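You operate a simulated robot arm through the tools that you are given. There is no shell and no other tool. Be economical: measure what you need, move in short steps, check, and stop when the job is done.

The job below is to be done with a simulated robot arm. You get a single attempt, and the scene is never put back.

JOB
Tighten both motor terminal bolts to 2 N m, flange end first.
Fine: prove the supply dead first; the driver goes back in its dock; the isolator stays off.

Only the result counts: the job must be done as asked and must still hold three seconds after the hand-in. Knocking over, shifting, dropping, spilling or breaking anything else fails it.

ROBOT AND FRAMES
A 7-joint arm with a two-finger parallel gripper, fixed in place. Base frame: the origin is at the foot of the arm, x ahead of it, y to its left, z up; the work surface is at about z = 0.856. Units: m, rad, N and s.
With the tool pointing down near the work surface it reaches from about 0.22 to 0.74 m from the base axis. Its first joint turns from -2.897 to 2.897 rad. Payload 1.57 kg.
The tool frame sits at the grasp point between the pads (the TCP): z along the fingers, y along the line on which they close. The tips reach 0.03 m beyond it. The gripper opens to 0.11 m. The fingers are 0.024 m wide and 0.012 m thick; the gripper's body (0.048 by 0.112 m) begins 0.078 m behind the TCP.
Orientation is that of the tool frame in the base frame, as a unit quaternion [x, y, z, w]. With the fingers straight down and closing along the base's y, the tool's x points along the base's -x, its y along +y and its z along -z.

CONTROLS
- The arm moves only by the tool servo_tool. Its argument "rows" is a list of rows, each a list of 7 numbers: the turn, a rotation vector about the base's x, y, z in degrees, then the shift along the base's x, y, z in m, then the finger opening in m, from 0 to 0.11. In form: [[wx, wy, wz, dx, dy, dz, gripper], ...]. A call has 1 to 10 rows; each row is the pose to reach, as a shift and turn from the pose commanded when the call began. Each row takes 0.2 s and may step no farther than 0.05 m and 0.15 rad from the row before; otherwise, or with a gripper value out of range, the whole call is refused. A pose out of reach is approached as far as the arm can. The call stops where the force on the tool passes 40 N (or 10 N more than at its start, if that is more) or the arm is blocked; 0.2 s more then pass. The fingers move at their own pace (about 0.045 m/s each) and stop on an object; they squeeze with about 34 N. The grip force told is the motor's: it shows also when the fingers shut on nothing. Time passes only in rows, and 0.2 s behind the last, so rows that repeat a pose let the fingers close. It gives the time, the measured TCP pose, the force on the tool (base axes), the opening and the grip force at its end, in the units of the frame above (readings bear some noise).
- Cameras (640 x 400 px; columns grow to the right, rows downward): "scene" is fixed at [0.4019, -0.6479, 1.51]; the picture's right is [0.93, 0.37, 0.00], its down [0.25, -0.62, -0.74] and it looks along [-0.28, 0.69, -0.67] (base axes); focal length 283 px, centre (320, 200). "wrist" rides on the gripper at [0.07, 0.016, -0.141] in the tool frame; the picture's right is [-0.23, 0.97, 0.00], its down [-0.85, -0.20, -0.48] and it looks along [-0.47, -0.11, 0.88] (tool axes); focal length 222 px, centre (320, 200). There is no depth. A picture from a camera that has moved, and an enlarged one, comes with that camera's place and axes in the base frame and with its lens.
- capture(camera): a new picture of that camera. The clock stands still meanwhile.
- lift_body(by): slides the trunk up (or, below 0, down) by that many m; the arm rides with it, the base frame stays. It gives what a move gives, with no picture.
- close_up(camera, box): a new picture of the part [left, top, right, bottom] of that camera's present view, enlarged. The clock stands still meanwhile.
- sign_off(): hands the job in; it is judged then, once.

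Work in short steps. Places have to be worked out from the pictures, the camera data and where the tool is seen: move nearer, look again, correct. Check each grasp and each placing, and mend what went wrong. You have 120 turns and 64 pictures in all, those below and enlarged ones among them. Open the gripper and draw the arm clear of the work before you hand the job in, unless the task says otherwise; then end with one line.

The tools are called after ">>>" as a command line: name --pt "numbers of a row" for each row, then --argument value for the rest, lists and objects as JSON in quotes. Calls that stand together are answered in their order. servo_tool: Moves the arm, as the interface text tells. Its arguments: {"type":"object","properties":{"rows":{"type":"array","items":{"type":"array","items":{"type":"number"}}}},"required":["rows"]} The other tools are called the same way: lift_body (by) slides the trunk up or down; capture (camera) takes a picture; close_up (camera, box) takes an enlarged picture of a part of a camera's view; sign_off () hands the job in.

At the start:

```text
time_s: 0.0
tcp_pos: [0.2044, -0.353, 1.3071]
ee_rot: [0.0, 1.0, 0.0, 0.0]
wrist_force: [-0.6, -0.2, -0.2]
grip_width: 0.1099
grip_force: 0.1
trunk travel left (down, up): [-0.525, 0.065]
```

scene: 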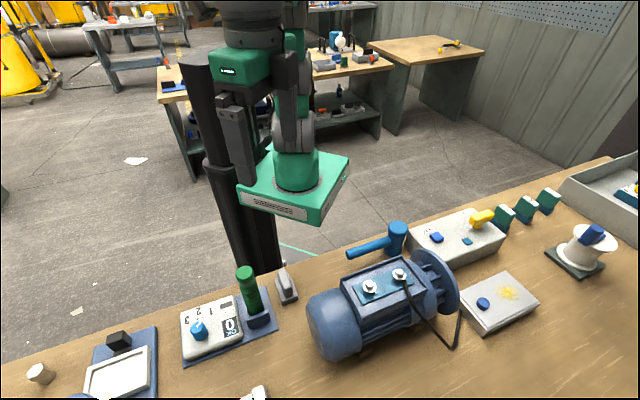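
wrist: 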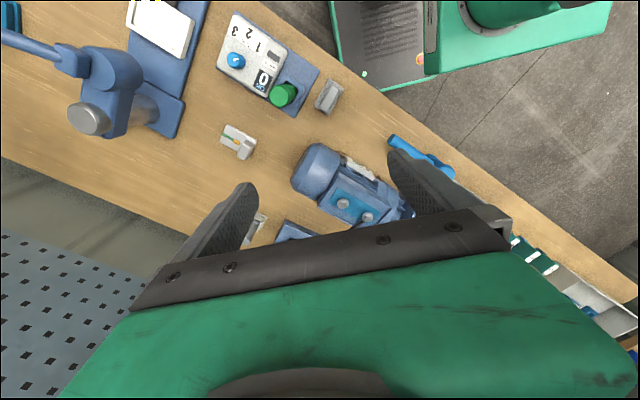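

The scene holds a motor with two terminal bolts, a dial/driver station, an isolator box with yellow handle and other items. I look closer at both halves.

>>> close_up --camera "scene" --box '[160, 240, 320, 400]'

>>> close_up --camera "scene" --box '[300, 200, 480, 360]'

>>> close_up --camera "scene" --box '[400, 170, 640, 340]'

>>> close_up --camera "scene" --box '[0, 300, 280, 400]'

>>> close_up --camera "wrist" --box '[60, 0, 360, 250]'

```text
2.50 times, centred on (240, 320) of scene
camera zoom: at [0.4019, -0.6479, 1.51], right [0.93, 0.37, 0.0], down [0.25, -0.62, -0.74], along [-0.28, 0.69, -0.67], focal length 708 px, centre (520, -100)
```

zoom: 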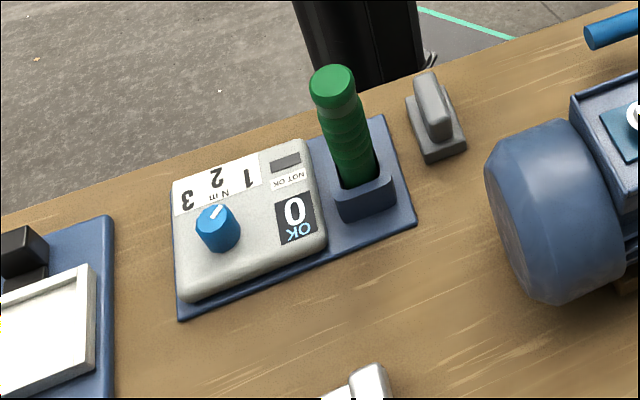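

```text
2.50 times, centred on (390, 280) of scene
camera zoom: at [0.4019, -0.6479, 1.51], right [0.93, 0.37, 0.0], down [0.25, -0.62, -0.74], along [-0.28, 0.69, -0.67], focal length 708 px, centre (145, 0)
```

zoom: 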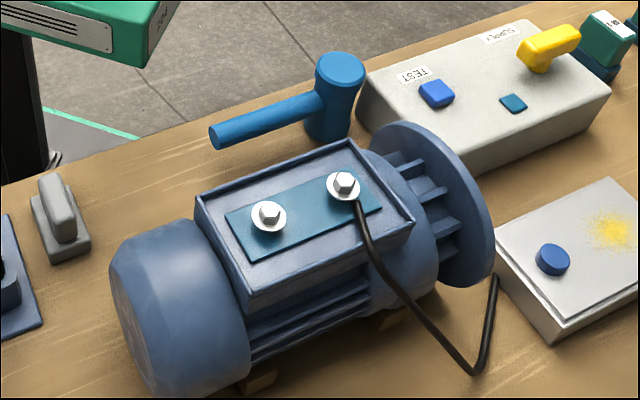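

```text
2.35 times, centred on (520, 255) of scene
camera zoom: at [0.4019, -0.6479, 1.51], right [0.93, 0.37, 0.0], down [0.25, -0.62, -0.74], along [-0.28, 0.69, -0.67], focal length 666 px, centre (-151, 71)
```

zoom: 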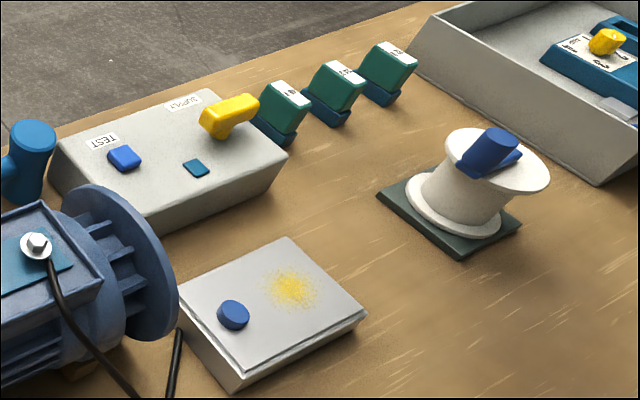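

```text
2.29 times, centred on (140, 350) of scene
camera zoom: at [0.4019, -0.6479, 1.51], right [0.93, 0.37, 0.0], down [0.25, -0.62, -0.74], along [-0.28, 0.69, -0.67], focal length 647 px, centre (731, -143)
```

zoom: 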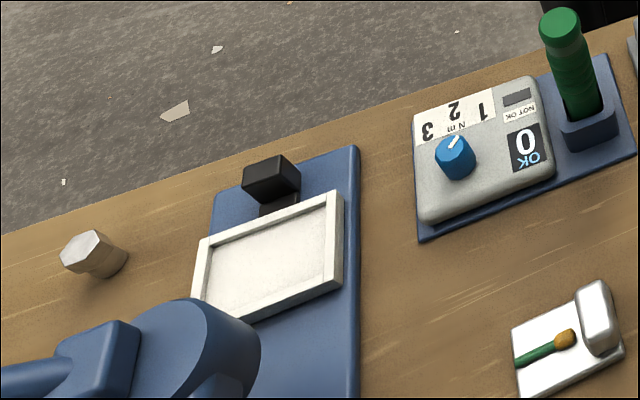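

```text
1.60 times, centred on (210, 125) of wrist
camera zoom: at [0.1328, -0.3363, 1.4482], right [0.23, 0.97, 0.0], down [0.85, -0.2, 0.48], along [0.47, -0.11, -0.88], focal length 355 px, centre (496, 320)
```

zoom: 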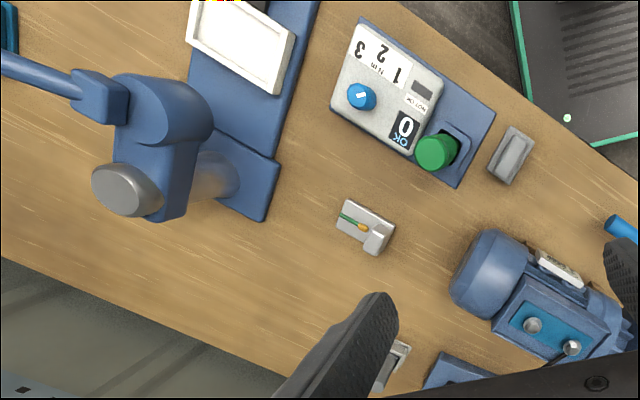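

Bolts are near (0.378,-0.340,1.024) and the flange end (0.427,-0.293,1.024). The driver handle's top is near (0.144,-0.404,1.029). I move over the supply box for a closer look.

>>> servo_tool --pt "0 0 0 0.022 0.036 -0.01 0.11" --pt "0 0 0 0.044 0.072 -0.02 0.11" --pt "0 0 0 0.066 0.108 -0.03 0.11" --pt "0 0 0 0.088 0.144 -0.04 0.11" --pt "0 0 0 0.11 0.18 -0.05 0.11" --pt "0 0 0 0.132 0.216 -0.06 0.11" --pt "0 0 0 0.154 0.252 -0.07 0.11" --pt "0 0 0 0.176 0.288 -0.08 0.11" --pt "0 0 0 0.19 0.324 -0.09 0.11"

>>> capture --camera "wrist"

```text
time_s: 2.0
tcp_pos: [0.3942, -0.028, 1.2173]
ee_rot: [0.0, 1.0, 0.0, -0.001]
wrist_force: [0.2, -0.8, -0.5]
grip_width: 0.1104
grip_force: 0.2
trunk travel left (down, up): [-0.525, 0.065]
```

```text
56 pictures are left
camera wrist: at [0.3224, -0.0111, 1.3578], right [0.23, 0.97, 0.0], down [0.85, -0.2, 0.48], along [0.47, -0.11, -0.88], focal length 222 px, centre (320, 200)
```

wrist: 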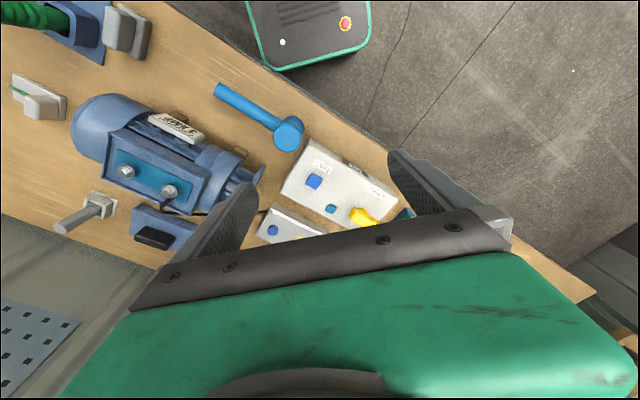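

>>> close_up --camera "wrist" --box '[240, 120, 440, 245]'

>>> close_up --camera "wrist" --box '[40, 80, 240, 260]'

```text
3.20 times, centred on (340, 182) of wrist
camera zoom: at [0.3224, -0.0111, 1.3578], right [0.23, 0.97, 0.0], down [0.85, -0.2, 0.48], along [0.47, -0.11, -0.88], focal length 711 px, centre (256, 256)
```

zoom: 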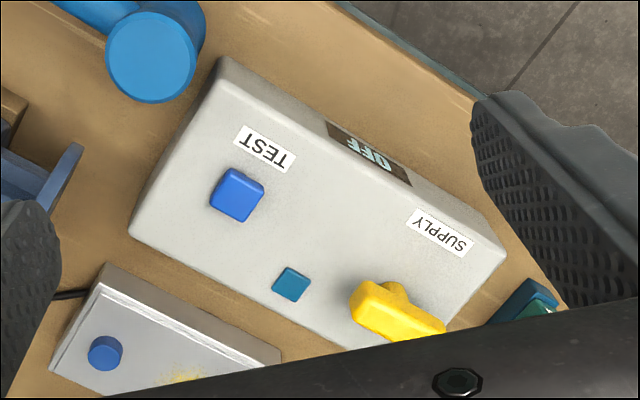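

```text
2.22 times, centred on (140, 170) of wrist
camera zoom: at [0.3224, -0.0111, 1.3578], right [0.23, 0.97, 0.0], down [0.85, -0.2, 0.48], along [0.47, -0.11, -0.88], focal length 494 px, centre (720, 267)
```

zoom: 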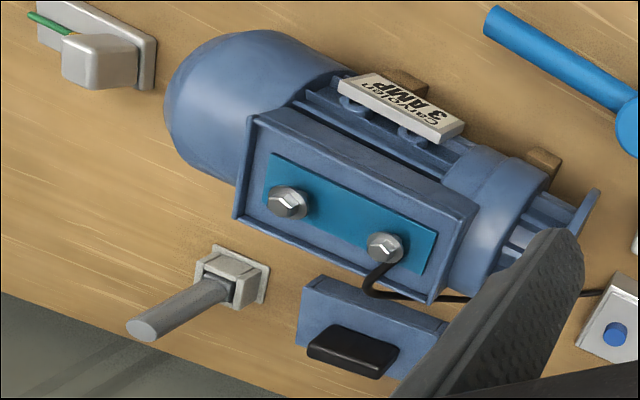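

The isolator window shows OFF and the TEST button is at about (0.506,-0.066,0.925). I close the fingers and go above it.

>>> servo_tool --pt "0 0 0 0.037 -0.012 -0.02 0.0" --pt "0 0 0 0.075 -0.025 -0.04 0.0" --pt "0 0 0 0.112 -0.037 -0.06 0.0" --pt "0 0 0 0.112 -0.037 -0.1 0.0" --pt "0 0 0 0.112 -0.037 -0.14 0.0" --pt "0 0 0 0.112 -0.037 -0.18 0.0" --pt "0 0 0 0.112 -0.037 -0.22 0.0" --pt "0 0 0 0.112 -0.037 -0.23 0.0"

>>> capture --camera "wrist"

>>> close_up --camera "scene" --box '[380, 160, 540, 280]'

```text
time_s: 3.8
tcp_pos: [0.5056, -0.0656, 0.9856]
ee_rot: [0.0, 1.0, 0.001, 0.0]
wrist_force: [-0.9, 1.0, 0.1]
grip_width: 0.0003
grip_force: 21.4
trunk travel left (down, up): [-0.525, 0.065]
```

```text
53 pictures are left
camera wrist: at [0.4339, -0.0493, 1.1274], right [0.23, 0.97, 0.0], down [0.86, -0.2, 0.48], along [0.47, -0.11, -0.88], focal length 222 px, centre (320, 200)
```

wrist: 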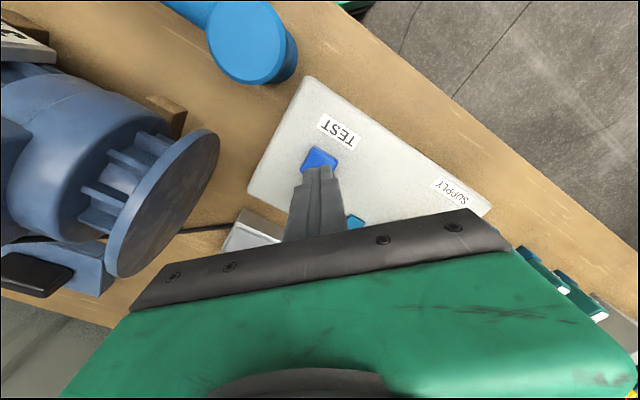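

```text
3.33 times, centred on (460, 220) of scene
camera zoom: at [0.4019, -0.6479, 1.51], right [0.93, 0.37, 0.0], down [0.25, -0.62, -0.74], along [-0.28, 0.69, -0.67], focal length 943 px, centre (-147, 133)
```

zoom: 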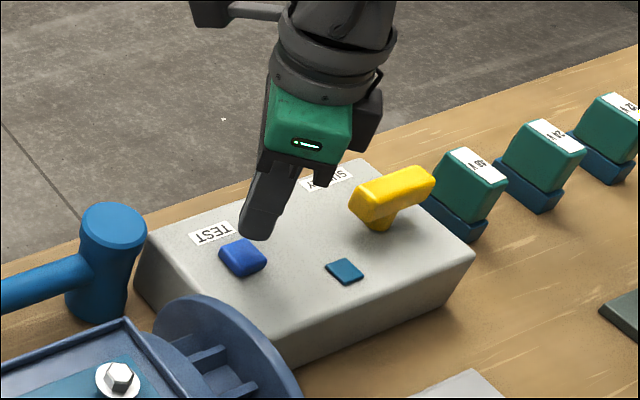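

The tips are above the button. I lower slowly and watch the force.

>>> servo_tool --pt "0 0 0 0 0 -0.012 0.0" --pt "0 0 0 0 0 -0.022 0.0" --pt "0 0 0 0 0 -0.027 0.0" --pt "0 0 0 0 0 -0.031 0.0"

>>> close_up --camera "scene" --box '[380, 160, 540, 280]'

```text
time_s: 4.8
tcp_pos: [0.506, -0.0661, 0.957]
ee_rot: [0.0, 1.0, -0.001, 0.001]
wrist_force: [-2.6, -1.7, 8.7]
grip_width: 0.0
grip_force: 22.2
trunk travel left (down, up): [-0.525, 0.065]
```

```text
3.33 times, centred on (460, 220) of scene
camera zoom: at [0.4019, -0.6479, 1.51], right [0.93, 0.37, 0.0], down [0.25, -0.62, -0.74], along [-0.28, 0.69, -0.67], focal length 943 px, centre (-147, 133)
```

zoom: 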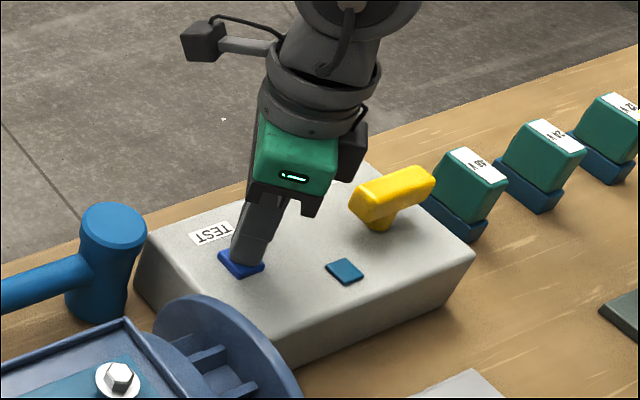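

The button is yielding at 9 N and the lamp is unlit. I press a little deeper and hold to be sure it registers.

>>> servo_tool --pt "0 0 0 0 0 -0.003 0.0" --pt "0 0 0 0 0 -0.006 0.0" --pt "0 0 0 0 0 -0.006 0.0" --pt "0 0 0 0 0 -0.006 0.0"

>>> close_up --camera "scene" --box '[380, 160, 540, 280]'

```text
time_s: 5.8
tcp_pos: [0.506, -0.0666, 0.9516]
ee_rot: [0.0, 1.0, -0.001, 0.003]
wrist_force: [-2.2, 1.0, 33.0]
grip_width: 0.0
grip_force: 20.9
trunk travel left (down, up): [-0.525, 0.065]
```

```text
3.33 times, centred on (460, 220) of scene
camera zoom: at [0.4019, -0.6479, 1.51], right [0.93, 0.37, 0.0], down [0.25, -0.62, -0.74], along [-0.28, 0.69, -0.67], focal length 943 px, centre (-147, 133)
```

zoom: 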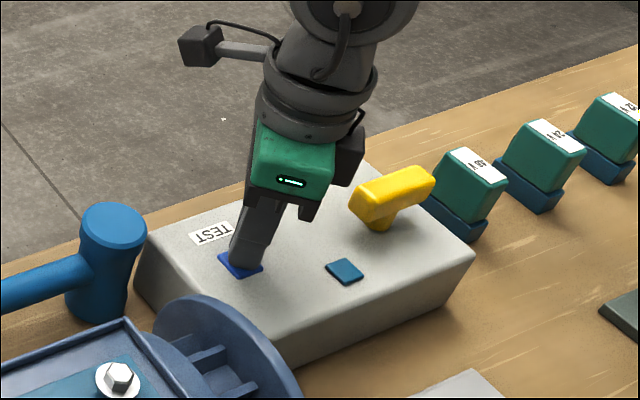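

The button is fully pressed and the lamp stays dark, so the supply is dead. I raise the tool and start toward the torque station.

>>> servo_tool --pt "0 0 0 0 0 0.02 0.0" --pt "0 0 0 0 0 0.06 0.0" --pt "0 0 0 0 0 0.105 0.0" --pt "0 0 0 0 0 0.15 0.0" --pt "0 0 0 0 0 0.195 0.0" --pt "0 0 0 0 0 0.22 0.0"

>>> close_up --camera "wrist" --box '[220, 100, 420, 225]'

>>> servo_tool --pt "0 0 0 -0.036 -0.027 0 0.0" --pt "0 0 0 -0.072 -0.054 0 0.0" --pt "0 0 0 -0.108 -0.081 0 0.0" --pt "0 0 0 -0.144 -0.108 0 0.0" --pt "0 0 0 -0.18 -0.135 0 0.0" --pt "0 0 0 -0.216 -0.162 0 0.0" --pt "0 0 0 -0.252 -0.189 0 0.0" --pt "0 0 0 -0.288 -0.216 0 0.0"

>>> servo_tool --pt "0 0 0 -0.036 -0.027 0 0.0" --pt "0 0 0 -0.072 -0.054 0 0.0" --pt "0 0 0 -0.108 -0.081 0 0.0" --pt "0 0 0 -0.144 -0.108 0 0.0" --pt "0 0 0 -0.18 -0.135 0 0.0" --pt "0 0 0 -0.194 -0.15 0 0.0"

>>> capture --camera "wrist"

```text
time_s: 7.2
tcp_pos: [0.5067, -0.0667, 1.1712]
ee_rot: [0.0, 1.0, 0.001, 0.0]
wrist_force: [0.3, -0.2, 0.1]
grip_width: 0.0003
grip_force: 21.2
trunk travel left (down, up): [-0.525, 0.065]
```

```text
3.20 times, centred on (320, 162) of wrist
camera zoom: at [0.4347, -0.0498, 1.312], right [0.23, 0.97, 0.0], down [0.86, -0.2, 0.48], along [0.47, -0.11, -0.88], focal length 711 px, centre (320, 320)
```

zoom: 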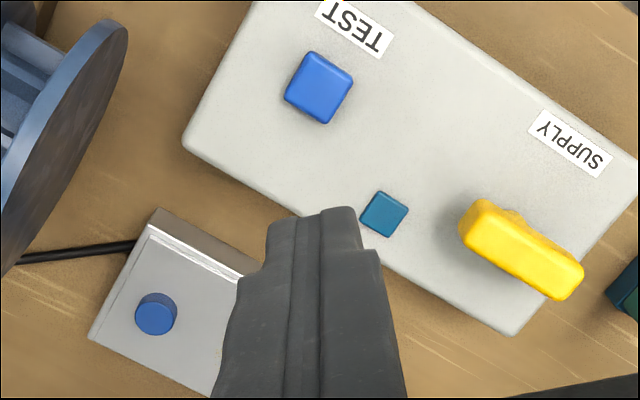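

```text
time_s: 9.0
tcp_pos: [0.2179, -0.2812, 1.1691]
ee_rot: [0.0, 1.0, 0.0, 0.0]
wrist_force: [-0.7, -0.7, -0.1]
grip_width: 0.0
grip_force: 21.3
trunk travel left (down, up): [-0.525, 0.065]
```

```text
time_s: 10.4
tcp_pos: [0.0239, -0.4325, 1.1706]
ee_rot: [0.0, 1.0, 0.0, 0.0]
wrist_force: [0.6, 0.0, 0.0]
grip_width: 0.0
grip_force: 21.6
trunk travel left (down, up): [-0.525, 0.065]
```

```text
48 pictures are left
camera wrist: at [-0.048, -0.4154, 1.3112], right [0.23, 0.97, 0.0], down [0.85, -0.2, 0.48], along [0.47, -0.11, -0.88], focal length 222 px, centre (320, 200)
```

wrist: 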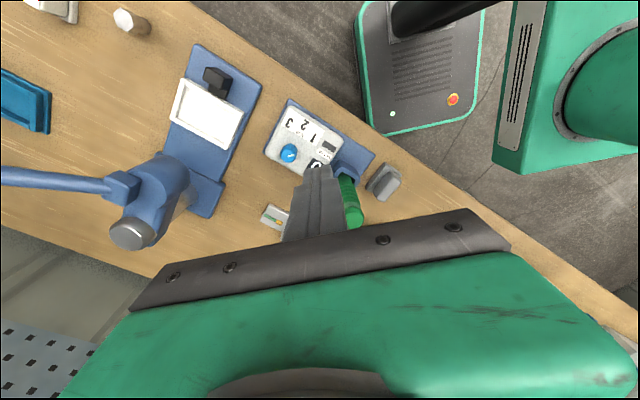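

I zoom in on the torque station.

>>> close_up --camera "wrist" --box '[250, 90, 410, 230]'

```text
2.86 times, centred on (330, 160) of wrist
camera zoom: at [-0.048, -0.4154, 1.3112], right [0.23, 0.97, 0.0], down [0.85, -0.2, 0.48], along [0.47, -0.11, -0.88], focal length 635 px, centre (291, 314)
```

zoom: 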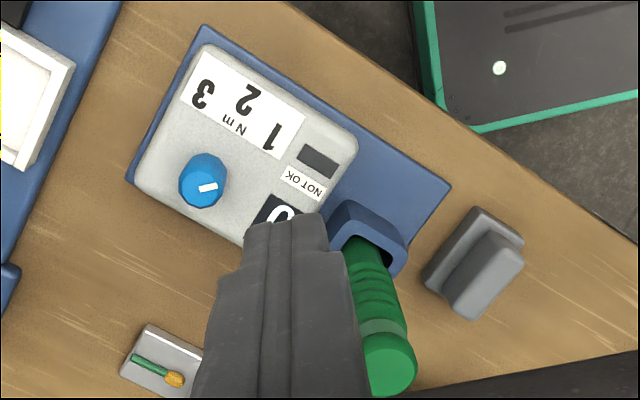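

I zoom further on the knob to read its mark.

>>> close_up --camera "wrist" --box '[264, 98, 344, 168]'

>>> close_up --camera "scene" --box '[170, 280, 260, 370]'

```text
5.71 times, centred on (304, 133) of wrist
camera zoom: at [-0.048, -0.4154, 1.3112], right [0.23, 0.97, 0.0], down [0.85, -0.2, 0.48], along [0.47, -0.11, -0.88], focal length 1269 px, centre (411, 583)
```

zoom: 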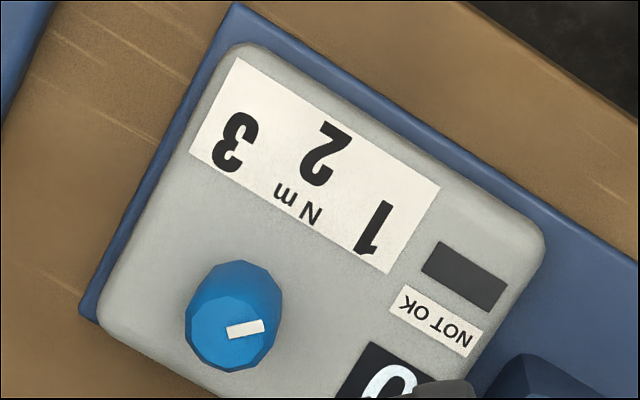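

```text
4.44 times, centred on (215, 325) of scene
camera zoom: at [0.4019, -0.6479, 1.51], right [0.93, 0.37, 0.0], down [0.25, -0.62, -0.74], along [-0.28, 0.69, -0.67], focal length 1258 px, centre (787, -356)
```

zoom: 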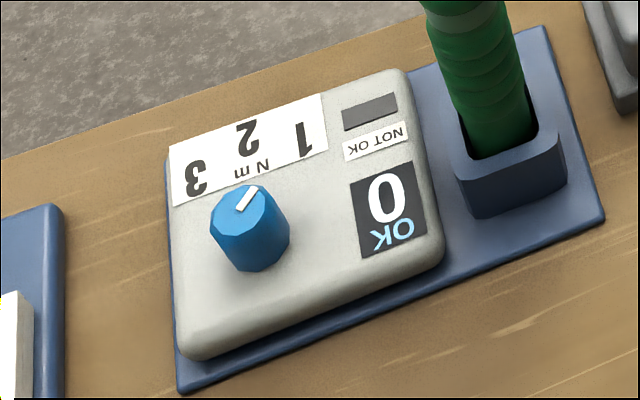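

The mark points about 50° clockwise of the "2" label (mark ≈ +y, "2" ≈ 137°). I open partly and come down over the knob at about (0.0605,-0.4985).

>>> servo_tool --pt "0 0 0 0.018 -0.033 0 0.06" --pt "0 0 0 0.0366 -0.066 0 0.06" --pt "0 0 0 0.0366 -0.066 -0.045 0.06" --pt "0 0 0 0.0366 -0.066 -0.09 0.06" --pt "0 0 0 0.0366 -0.066 -0.135 0.06" --pt "0 0 0 0.0366 -0.066 -0.18 0.06" --pt "0 0 0 0.0366 -0.066 -0.205 0.06"

>>> capture --camera "wrist"

>>> close_up --camera "scene" --box '[140, 220, 320, 380]'

```text
time_s: 12.0
tcp_pos: [0.0601, -0.499, 0.9649]
ee_rot: [0.0, 1.0, -0.001, 0.0]
wrist_force: [-0.1, 0.4, -0.1]
grip_width: 0.06
grip_force: 0.1
trunk travel left (down, up): [-0.525, 0.065]
```

```text
44 pictures are left
camera wrist: at [-0.0107, -0.482, 1.1059], right [0.23, 0.97, 0.0], down [0.85, -0.2, 0.48], along [0.47, -0.11, -0.88], focal length 222 px, centre (320, 200)
```

wrist: 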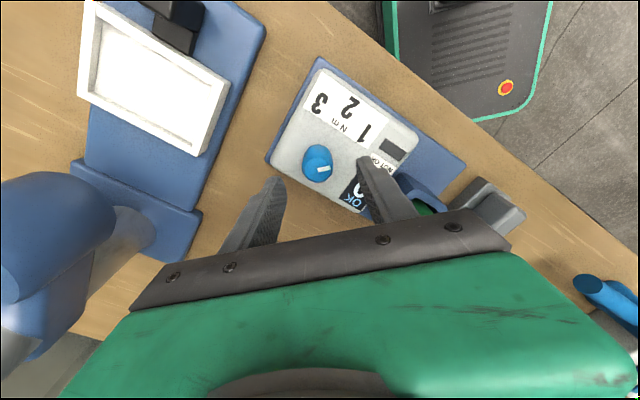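

```text
2.50 times, centred on (230, 300) of scene
camera zoom: at [0.4019, -0.6479, 1.51], right [0.93, 0.37, 0.0], down [0.25, -0.62, -0.74], along [-0.28, 0.69, -0.67], focal length 708 px, centre (545, -50)
```

zoom: 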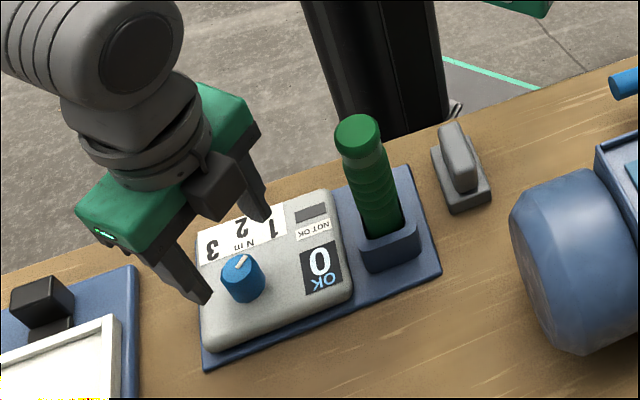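

Knob confirmed at about (0.062,-0.499), centred between the fingers. I lower so the tips are around the knob and close.

>>> servo_tool --pt "0 0 0 0.001 0 -0.02 0.06" --pt "0 0 0 0.001 0 -0.035 0.06" --pt "0 0 0 0.001 0 -0.042 0.06" --pt "0 0 0 0.001 0 -0.042 0.05" --pt "0 0 0 0.001 0 -0.042 0.03" --pt "0 0 0 0.001 0 -0.042 0.015" --pt "0 0 0 0.001 0 -0.042 0.015"

>>> close_up --camera "scene" --box '[160, 260, 280, 380]'

```text
time_s: 13.6
tcp_pos: [0.0613, -0.5005, 0.9229]
ee_rot: [0.001, 1.0, -0.002, 0.0]
wrist_force: [0.6, -19.4, -5.6]
grip_width: 0.0301
grip_force: 25.6
trunk travel left (down, up): [-0.525, 0.065]
```

```text
3.33 times, centred on (220, 320) of scene
camera zoom: at [0.4019, -0.6479, 1.51], right [0.93, 0.37, 0.0], down [0.25, -0.62, -0.74], along [-0.28, 0.69, -0.67], focal length 943 px, centre (653, -200)
```

zoom: 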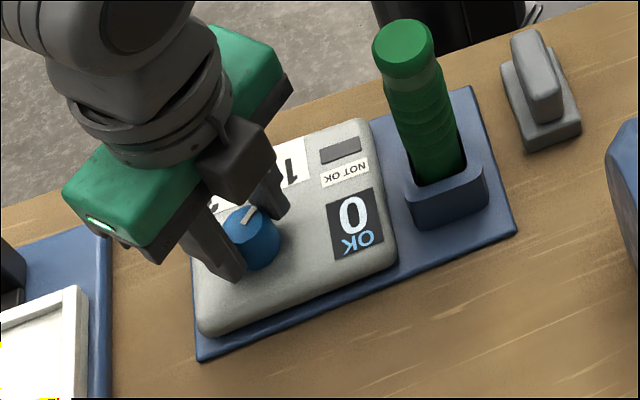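

The knob is gripped (30 mm) with a 19 N side load, so I shift about 2 mm to -y to centre, then turn it +50° in steps.

>>> servo_tool --pt "0 0 0 0 -0.002 0 0.015" --pt "0 0 8 0 -0.002 0 0.015" --pt "0 0 16 0 -0.002 0 0.015" --pt "0 0 24 0 -0.002 0 0.015"

>>> close_up --camera "scene" --box '[160, 260, 280, 380]'

```text
time_s: 14.6
tcp_pos: [0.0618, -0.5002, 0.9234]
ee_rot: [-0.208, 0.978, 0.001, 0.0]
wrist_force: [0.1, -12.2, -2.3]
grip_width: 0.0296
grip_force: 39.1
trunk travel left (down, up): [-0.525, 0.065]
```

```text
3.33 times, centred on (220, 320) of scene
camera zoom: at [0.4019, -0.6479, 1.51], right [0.93, 0.37, 0.0], down [0.25, -0.62, -0.74], along [-0.28, 0.69, -0.67], focal length 943 px, centre (653, -200)
```

zoom: 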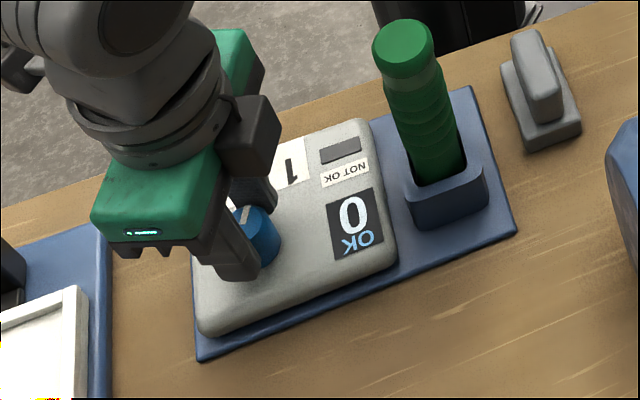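

The knob turns with the fingers. I turn another 25° and then look.

>>> servo_tool --pt "0 0 8 0 0 0 0.015" --pt "0 0 16 0 0 0 0.015" --pt "0 0 24 0 0 0 0.015" --pt "0 0 24 0 0 0 0.015"

>>> servo_tool --pt "0 0 0 0 0 0 0.05" --pt "0 0 0 0 0 0 0.06" --pt "0 0 0 0 0 0.04 0.06" --pt "0 0 0 0 0 0.085 0.06" --pt "0 0 0 0 0 0.13 0.06"

>>> close_up --camera "scene" --box '[170, 280, 260, 370]'

>>> capture --camera "wrist"

```text
time_s: 15.6
tcp_pos: [0.0609, -0.502, 0.922]
ee_rot: [-0.408, 0.913, 0.0, 0.001]
wrist_force: [-1.0, -9.1, -3.7]
grip_width: 0.0296
grip_force: 38.2
trunk travel left (down, up): [-0.525, 0.065]
```

```text
time_s: 16.8
tcp_pos: [0.0602, -0.4991, 1.0544]
ee_rot: [-0.407, 0.913, 0.0, 0.0]
wrist_force: [-0.5, -0.7, -0.1]
grip_width: 0.06
grip_force: 0.0
trunk travel left (down, up): [-0.525, 0.065]
```

```text
4.44 times, centred on (215, 325) of scene
camera zoom: at [0.4019, -0.6479, 1.51], right [0.93, 0.37, 0.0], down [0.25, -0.62, -0.74], along [-0.28, 0.69, -0.67], focal length 1258 px, centre (787, -356)
```

zoom: 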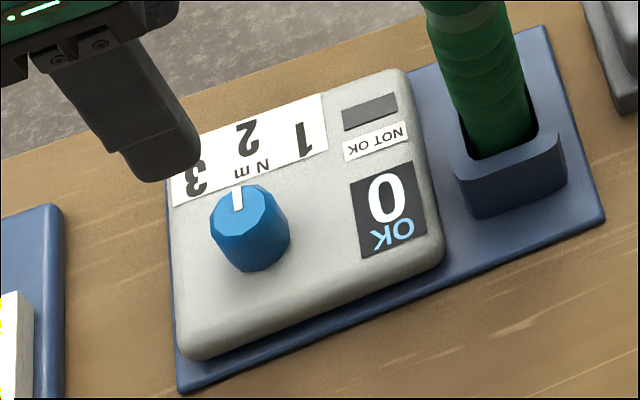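

```text
39 pictures are left
camera wrist: at [0.0, -0.5397, 1.1951], right [-0.57, 0.82, 0.0], down [0.72, 0.5, 0.48], along [0.39, 0.27, -0.88], focal length 222 px, centre (320, 200)
```

wrist: 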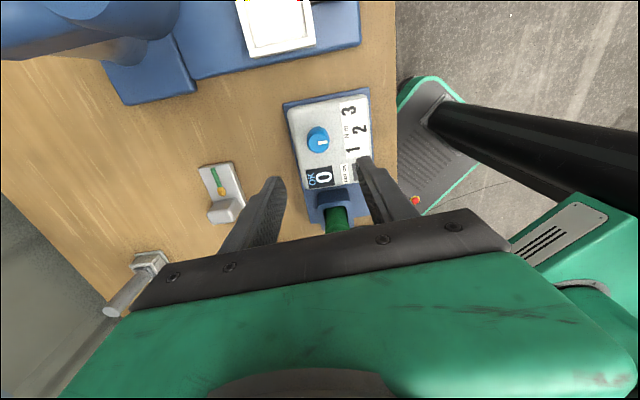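

I zoom the wrist view to judge the knob angle.

>>> close_up --camera "wrist" --box '[280, 85, 380, 195]'

```text
3.64 times, centred on (330, 140) of wrist
camera zoom: at [0.0, -0.5397, 1.1951], right [-0.57, 0.82, 0.0], down [0.72, 0.5, 0.48], along [0.39, 0.27, -0.88], focal length 808 px, centre (284, 418)
```

zoom: 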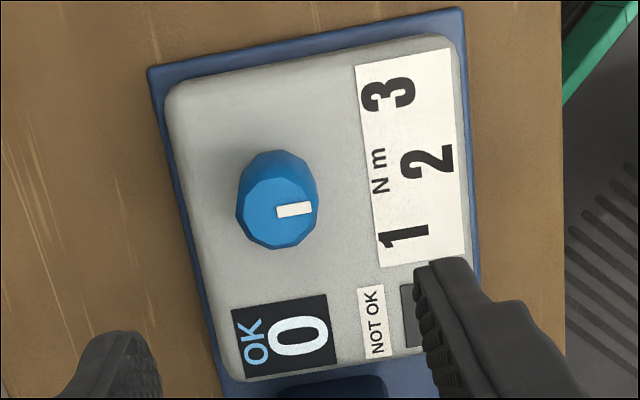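

The mark appears about 5–8° short of "2". I take a sharper view to measure.

>>> close_up --camera "scene" --box '[190, 300, 230, 340]'

>>> close_up --camera "wrist" --box '[300, 115, 340, 155]'

```text
10.00 times, centred on (210, 320) of scene
camera zoom: at [0.4019, -0.6479, 1.51], right [0.93, 0.37, 0.0], down [0.25, -0.62, -0.74], along [-0.28, 0.69, -0.67], focal length 2830 px, centre (1420, -1000)
```

zoom: 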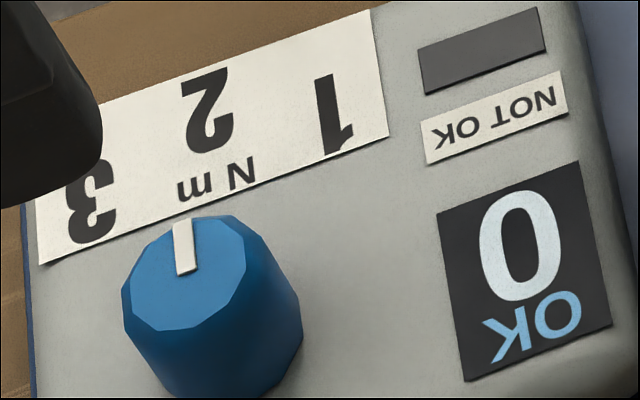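

```text
10.00 times, centred on (320, 135) of wrist
camera zoom: at [0.0, -0.5397, 1.1951], right [-0.57, 0.82, 0.0], down [0.72, 0.5, 0.48], along [0.39, 0.27, -0.88], focal length 2221 px, centre (320, 850)
```

zoom: 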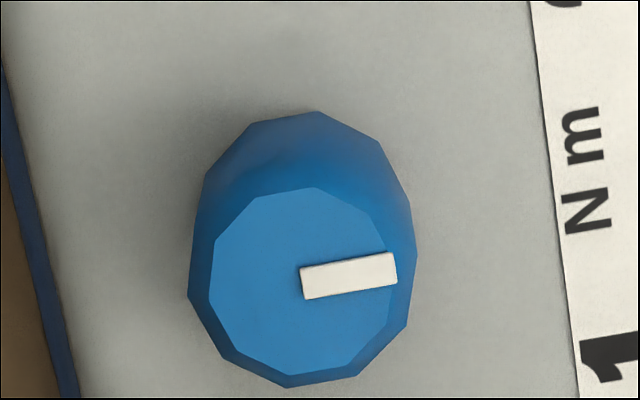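

The mark is parallel to the panel's short axis and points at "2", so the setting is 2 N m. I now go above the driver handle with this orientation and open.

>>> servo_tool --pt "0 0 0 0 0 0.03 0.08" --pt "0 0 0 0.02 0.024 0.06 0.08" --pt "0 0 0 0.05 0.055 0.06 0.08" --pt "0 0 0 0.084 0.095 0.06 0.08" --pt "0 0 0 0.084 0.095 0.05 0.08"

>>> capture --camera "wrist"

>>> close_up --camera "scene" --box '[170, 200, 330, 340]'

```text
refused: row 4 steps farther than a row can; nothing moved
```

```text
35 pictures are left
camera wrist: at [0.0, -0.5397, 1.1951], right [-0.57, 0.82, 0.0], down [0.72, 0.5, 0.48], along [0.39, 0.27, -0.88], focal length 222 px, centre (320, 200)
```

wrist: 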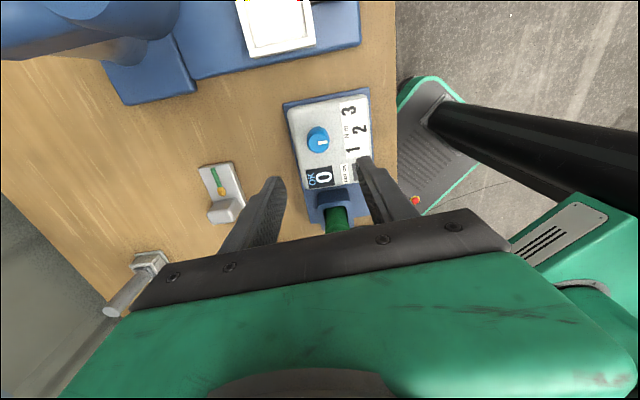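

```text
2.86 times, centred on (250, 270) of scene
camera zoom: at [0.4019, -0.6479, 1.51], right [0.93, 0.37, 0.0], down [0.25, -0.62, -0.74], along [-0.28, 0.69, -0.67], focal length 808 px, centre (520, 0)
```

zoom: 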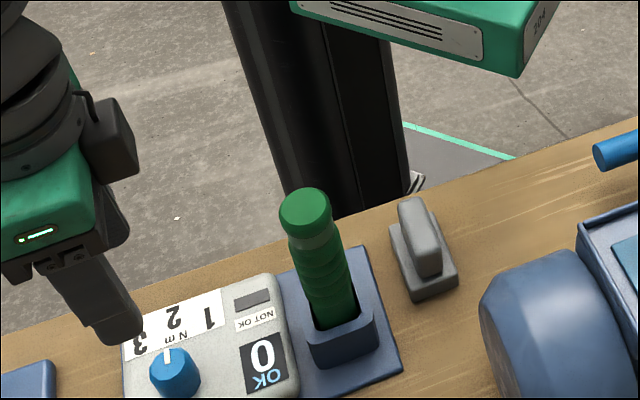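

One row was too long. I repeat with shorter steps.

>>> servo_tool --pt "0 0 0 0 0 0.03 0.08" --pt "0 0 0 0.015 0.02 0.06 0.08" --pt "0 0 0 0.04 0.045 0.06 0.08" --pt "0 0 0 0.062 0.07 0.06 0.08" --pt "0 0 0 0.084 0.095 0.05 0.08"

>>> capture --camera "wrist"

>>> close_up --camera "scene" --box '[170, 200, 330, 340]'

```text
time_s: 18.0
tcp_pos: [0.1436, -0.4058, 1.1027]
ee_rot: [-0.406, 0.914, 0.0, 0.0]
wrist_force: [0.6, 0.1, -0.5]
grip_width: 0.0799
grip_force: 0.0
trunk travel left (down, up): [-0.525, 0.065]
```

```text
33 pictures are left
camera wrist: at [0.0851, -0.445, 1.2439], right [-0.57, 0.82, 0.0], down [0.72, 0.5, 0.48], along [0.39, 0.27, -0.88], focal length 222 px, centre (320, 200)
```

wrist: 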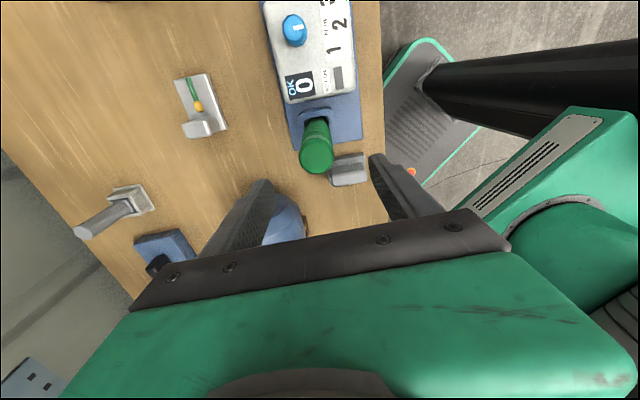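

```text
2.86 times, centred on (250, 270) of scene
camera zoom: at [0.4019, -0.6479, 1.51], right [0.93, 0.37, 0.0], down [0.25, -0.62, -0.74], along [-0.28, 0.69, -0.67], focal length 808 px, centre (520, 0)
```

zoom: 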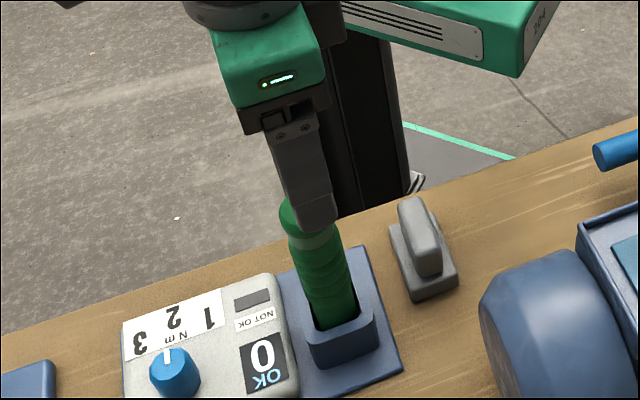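

Handle top measured at about (0.143,-0.408,1.029), centred under the gripper. I go down to TCP z ≈ 0.975 and close on the handle.

>>> servo_tool --pt "0 0 0 0 -0.002 -0.04 0.08" --pt "0 0 0 0 -0.002 -0.08 0.08" --pt "0 0 0 0 -0.002 -0.11 0.08" --pt "0 0 0 0 -0.002 -0.127 0.08" --pt "0 0 0 0 -0.002 -0.127 0.05" --pt "0 0 0 0 -0.002 -0.127 0.03" --pt "0 0 0 0 -0.002 -0.127 0.015" --pt "0 0 0 0 -0.002 -0.127 0.015" --pt "0 0 0 0 -0.002 -0.127 0.015"

>>> close_up --camera "scene" --box '[170, 200, 330, 340]'

```text
time_s: 20.0
tcp_pos: [0.1454, -0.4076, 0.9763]
ee_rot: [-0.406, 0.914, 0.0, 0.0]
wrist_force: [-0.2, -1.3, 0.2]
grip_width: 0.0343
grip_force: 32.7
trunk travel left (down, up): [-0.525, 0.065]
```

```text
2.86 times, centred on (250, 270) of scene
camera zoom: at [0.4019, -0.6479, 1.51], right [0.93, 0.37, 0.0], down [0.25, -0.62, -0.74], along [-0.28, 0.69, -0.67], focal length 808 px, centre (520, 0)
```

zoom: 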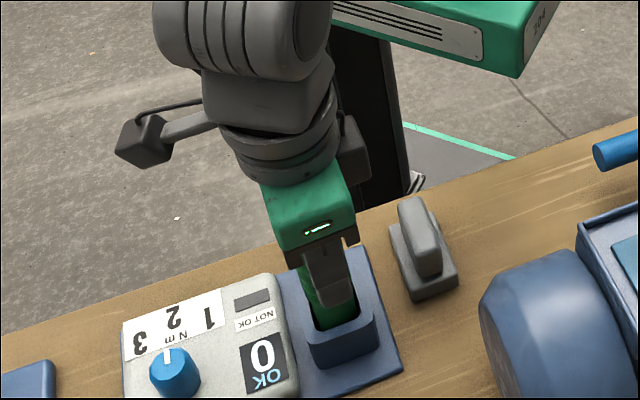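

Gripped at 34 mm. I lift straight up and look at the driver.

>>> servo_tool --pt "0 0 0 0 0 0.02 0.015" --pt "0 0 0 0 0 0.05 0.015" --pt "0 0 0 0 0 0.09 0.015" --pt "0 0 0 0 0 0.13 0.015" --pt "0 0 0 0 0 0.17 0.015" --pt "0 0 0 0 0 0.21 0.015" --pt "0 0 0 0 0 0.25 0.015"

>>> capture --camera "scene"

>>> close_up --camera "wrist" --box '[200, 0, 440, 250]'

```text
time_s: 21.6
tcp_pos: [0.1466, -0.4076, 1.2264]
ee_rot: [-0.407, 0.914, 0.001, 0.0]
wrist_force: [-0.2, 0.9, -4.5]
grip_width: 0.0343
grip_force: 33.6
trunk travel left (down, up): [-0.525, 0.065]
```

```text
30 pictures are left
```

scene: 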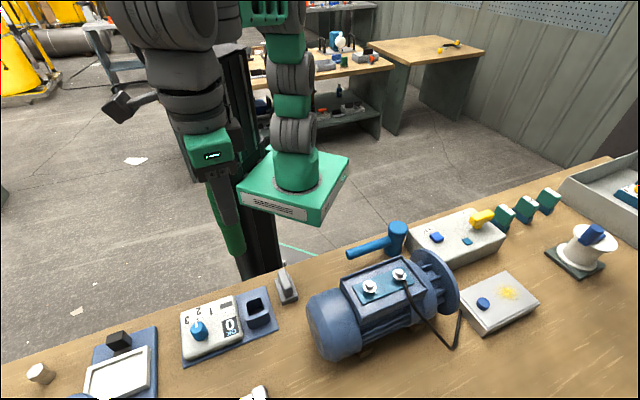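

```text
1.60 times, centred on (320, 125) of wrist
camera zoom: at [0.086, -0.4476, 1.3666], right [-0.57, 0.82, 0.0], down [0.72, 0.5, 0.48], along [0.39, 0.27, -0.88], focal length 355 px, centre (320, 320)
```

zoom: 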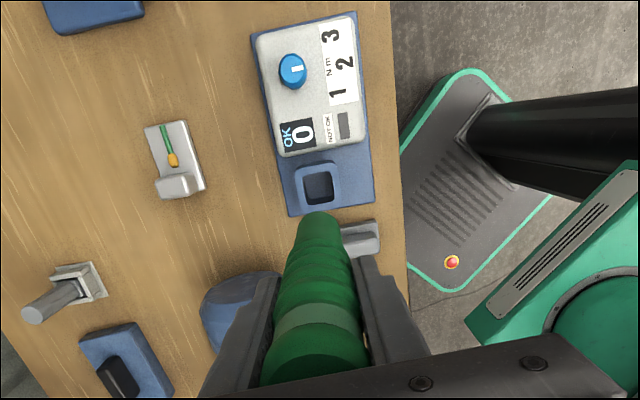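

I zoom on the held driver to find its lower end.

>>> close_up --camera "scene" --box '[180, 160, 300, 300]'

```text
2.86 times, centred on (240, 230) of scene
camera zoom: at [0.4019, -0.6479, 1.51], right [0.93, 0.37, 0.0], down [0.25, -0.62, -0.74], along [-0.28, 0.69, -0.67], focal length 808 px, centre (549, 114)
```

zoom: 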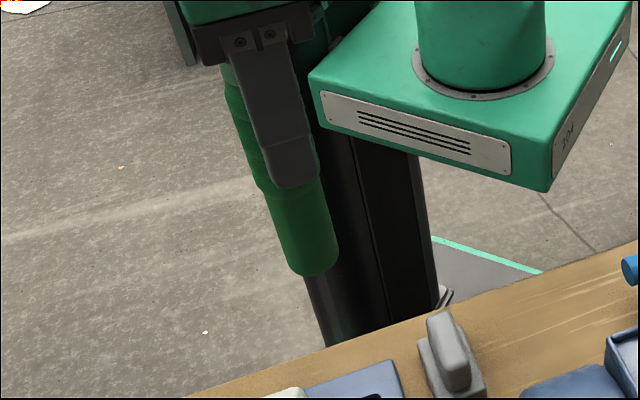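

The driver's lower end is roughly 0.115 m below the TCP. I carry it to a hover over the flange-end bolt near (0.427,-0.293).

>>> servo_tool --pt "0 0 0 0.04 0.0164 0 0.015" --pt "0 0 0 0.08 0.0327 0 0.015" --pt "0 0 0 0.12 0.049 0 0.015" --pt "0 0 0 0.16 0.0655 0 0.015" --pt "0 0 0 0.2 0.082 0 0.015" --pt "0 0 0 0.24 0.098 0 0.015" --pt "0 0 0 0.2814 0.1146 0 0.015" --pt "0 0 0 0.2814 0.1146 -0.02 0.015"

>>> close_up --camera "wrist" --box '[220, 60, 420, 220]'

>>> close_up --camera "scene" --box '[310, 170, 470, 310]'

```text
time_s: 23.4
tcp_pos: [0.4269, -0.2942, 1.2058]
ee_rot: [-0.406, 0.914, 0.0, 0.0]
wrist_force: [-0.4, -0.2, -4.6]
grip_width: 0.0342
grip_force: 34.1
trunk travel left (down, up): [-0.525, 0.065]
```

```text
2.50 times, centred on (320, 140) of wrist
camera zoom: at [0.3667, -0.3331, 1.3474], right [-0.57, 0.82, 0.0], down [0.72, 0.5, 0.48], along [0.39, 0.27, -0.88], focal length 555 px, centre (320, 350)
```

zoom: 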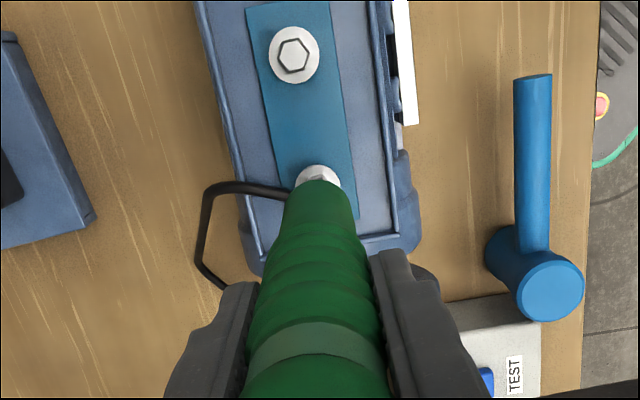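

```text
2.86 times, centred on (390, 240) of scene
camera zoom: at [0.4019, -0.6479, 1.51], right [0.93, 0.37, 0.0], down [0.25, -0.62, -0.74], along [-0.28, 0.69, -0.67], focal length 808 px, centre (120, 86)
```

zoom: 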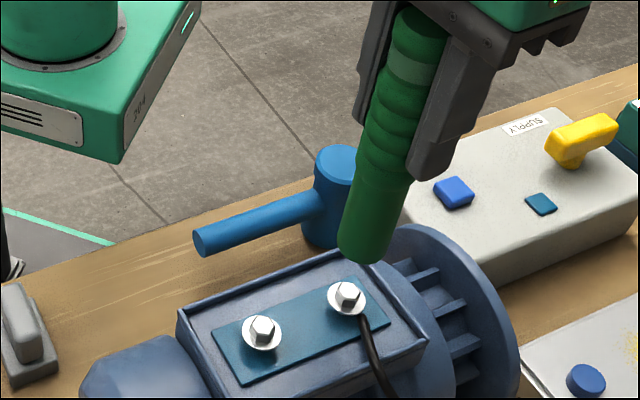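

Both views put the flange-end bolt at about (0.4268,-0.292). I lower to roughly 15 mm above the head and check alignment closely.

>>> servo_tool --pt "0 0 0 0 0.001 -0.025 0.015" --pt "0 0 0 0 0.001 -0.045 0.015" --pt "0 0 0 0 0.001 -0.052 0.015"

>>> close_up --camera "wrist" --box '[280, 70, 360, 150]'

>>> close_up --camera "scene" --box '[360, 220, 440, 300]'

```text
time_s: 24.2
tcp_pos: [0.4274, -0.2929, 1.1538]
ee_rot: [-0.406, 0.914, 0.0, -0.001]
wrist_force: [-0.2, -0.9, -3.9]
grip_width: 0.0342
grip_force: 34.3
trunk travel left (down, up): [-0.525, 0.065]
```

```text
5.00 times, centred on (320, 110) of wrist
camera zoom: at [0.3669, -0.3321, 1.295], right [-0.57, 0.82, 0.0], down [0.72, 0.5, 0.48], along [0.39, 0.27, -0.88], focal length 1111 px, centre (320, 650)
```

zoom: 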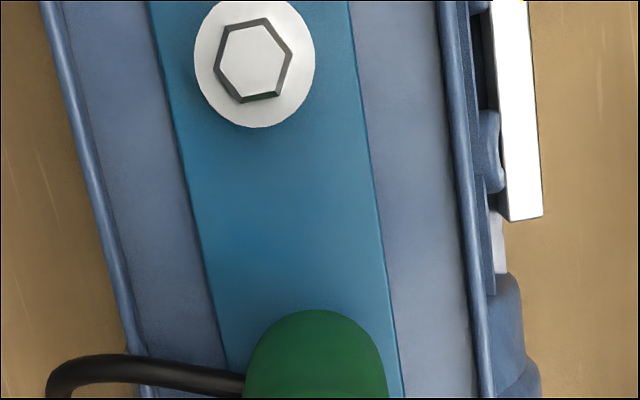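

```text
5.00 times, centred on (400, 260) of scene
camera zoom: at [0.4019, -0.6479, 1.51], right [0.93, 0.37, 0.0], down [0.25, -0.62, -0.74], along [-0.28, 0.69, -0.67], focal length 1415 px, centre (-80, -100)
```

zoom: 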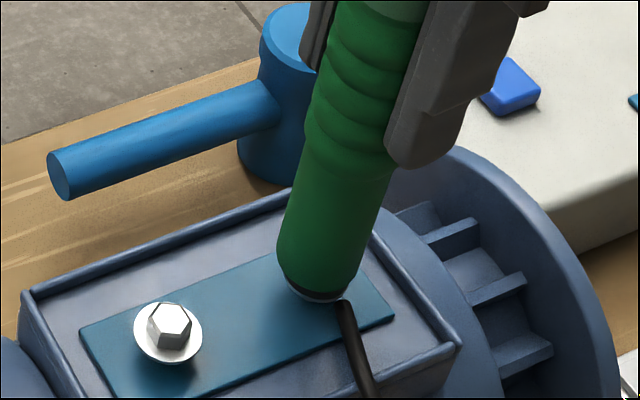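

The driver's end is about at head height and aligned with the bolt. I lower slowly to feel for engagement.

>>> servo_tool --pt "0 0 0 -0.0005 0.0005 -0.003 0.015" --pt "0 0 0 -0.0005 0.0005 -0.006 0.015" --pt "0 0 0 -0.0005 0.0005 -0.009 0.015" --pt "0 0 0 -0.0005 0.0005 -0.012 0.015"

>>> close_up --camera "scene" --box '[360, 220, 440, 300]'

```text
time_s: 25.2
tcp_pos: [0.426, -0.2914, 1.1434]
ee_rot: [-0.406, 0.914, -0.001, 0.0]
wrist_force: [-0.9, 0.2, 0.3]
grip_width: 0.0343
grip_force: 34.0
trunk travel left (down, up): [-0.525, 0.065]
```

```text
5.00 times, centred on (400, 260) of scene
camera zoom: at [0.4019, -0.6479, 1.51], right [0.93, 0.37, 0.0], down [0.25, -0.62, -0.74], along [-0.28, 0.69, -0.67], focal length 1415 px, centre (-80, -100)
```

zoom: 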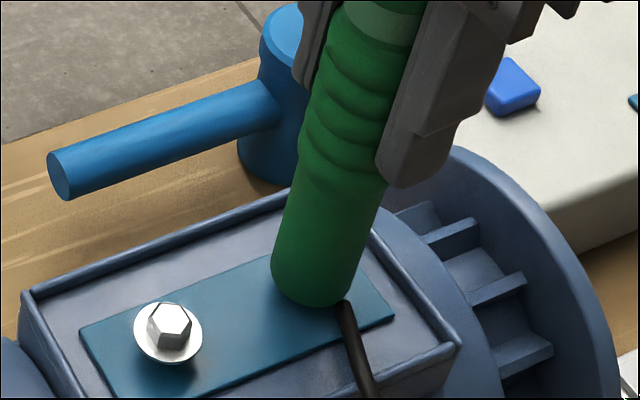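

The driver has dropped about 10 mm over the head with light contact. I press a little more to seat it.

>>> servo_tool --pt "0 0 0 0 0 -0.002 0.015" --pt "0 0 0 0 0 -0.004 0.015" --pt "0 0 0 0 0 -0.004 0.015"

```text
time_s: 26.0
tcp_pos: [0.4269, -0.2908, 1.1369]
ee_rot: [-0.407, 0.913, 0.001, 0.0]
wrist_force: [0.2, -0.7, -4.3]
grip_width: 0.0341
grip_force: 34.2
trunk travel left (down, up): [-0.525, 0.065]
```

Still free, so I continue down until it bears.

>>> servo_tool --pt "0 0 0 0 0 -0.002 0.015" --pt "0 0 0 0 0 -0.004 0.015" --pt "0 0 0 0 0 -0.006 0.015" --pt "0 0 0 0 0 -0.006 0.015"

>>> close_up --camera "scene" --box '[360, 220, 440, 300]'

```text
time_s: 27.0
tcp_pos: [0.4257, -0.2908, 1.1315]
ee_rot: [-0.407, 0.914, 0.0, 0.0]
wrist_force: [0.0, 0.3, -2.9]
grip_width: 0.0342
grip_force: 34.1
trunk travel left (down, up): [-0.525, 0.065]
```

```text
5.00 times, centred on (400, 260) of scene
camera zoom: at [0.4019, -0.6479, 1.51], right [0.93, 0.37, 0.0], down [0.25, -0.62, -0.74], along [-0.28, 0.69, -0.67], focal length 1415 px, centre (-80, -100)
```

zoom: 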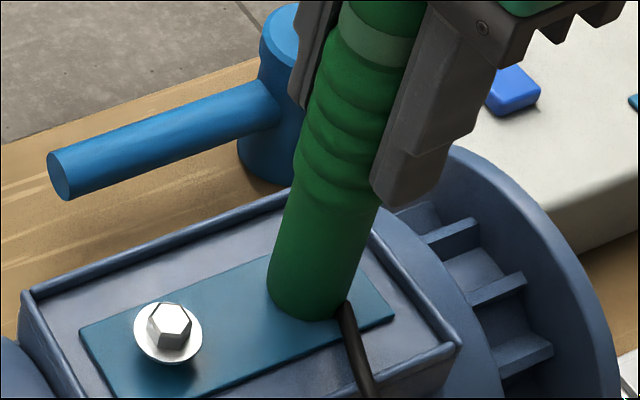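

No reaction yet. I keep lowering in small steps to find the seating height.

>>> servo_tool --pt "0 0 0 0 0 -0.002 0.015" --pt "0 0 0 0 0 -0.004 0.015" --pt "0 0 0 0 0 -0.004 0.015"

```text
time_s: 27.8
tcp_pos: [0.4256, -0.2916, 1.1311]
ee_rot: [-0.406, 0.914, -0.003, 0.002]
wrist_force: [-0.3, 1.7, 24.6]
grip_width: 0.0346
grip_force: 33.8
trunk travel left (down, up): [-0.525, 0.065]
```

It bears at TCP z 1.131, about 12 mm below first touch at the head, so the socket is seated. I ease the push slightly and turn clockwise a first 40°.

>>> servo_tool --pt "0 0 0 0 0 0.001 0.0" --pt "0 0 -8 0 0 0.001 0.0" --pt "0 0 -16 0 0 0.001 0.0" --pt "0 0 -24 0 0 0.001 0.0" --pt "0 0 -32 0 0 0.001 0.0" --pt "0 0 -40 0 0 0.001 0.0" --pt "0 0 -40 0 0 0.001 0.0"

>>> capture --camera "scene"

```text
time_s: 29.4
tcp_pos: [0.4268, -0.2903, 1.1302]
ee_rot: [-0.068, 0.998, -0.001, 0.001]
wrist_force: [4.3, -2.6, 27.8]
grip_width: 0.0344
grip_force: 33.6
trunk travel left (down, up): [-0.525, 0.065]
```

```text
21 pictures are left
```

scene: 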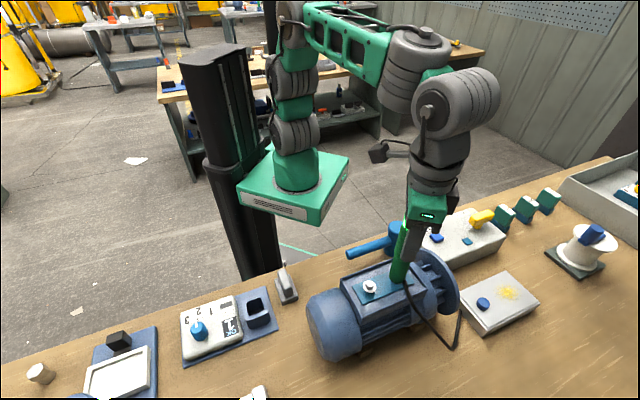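

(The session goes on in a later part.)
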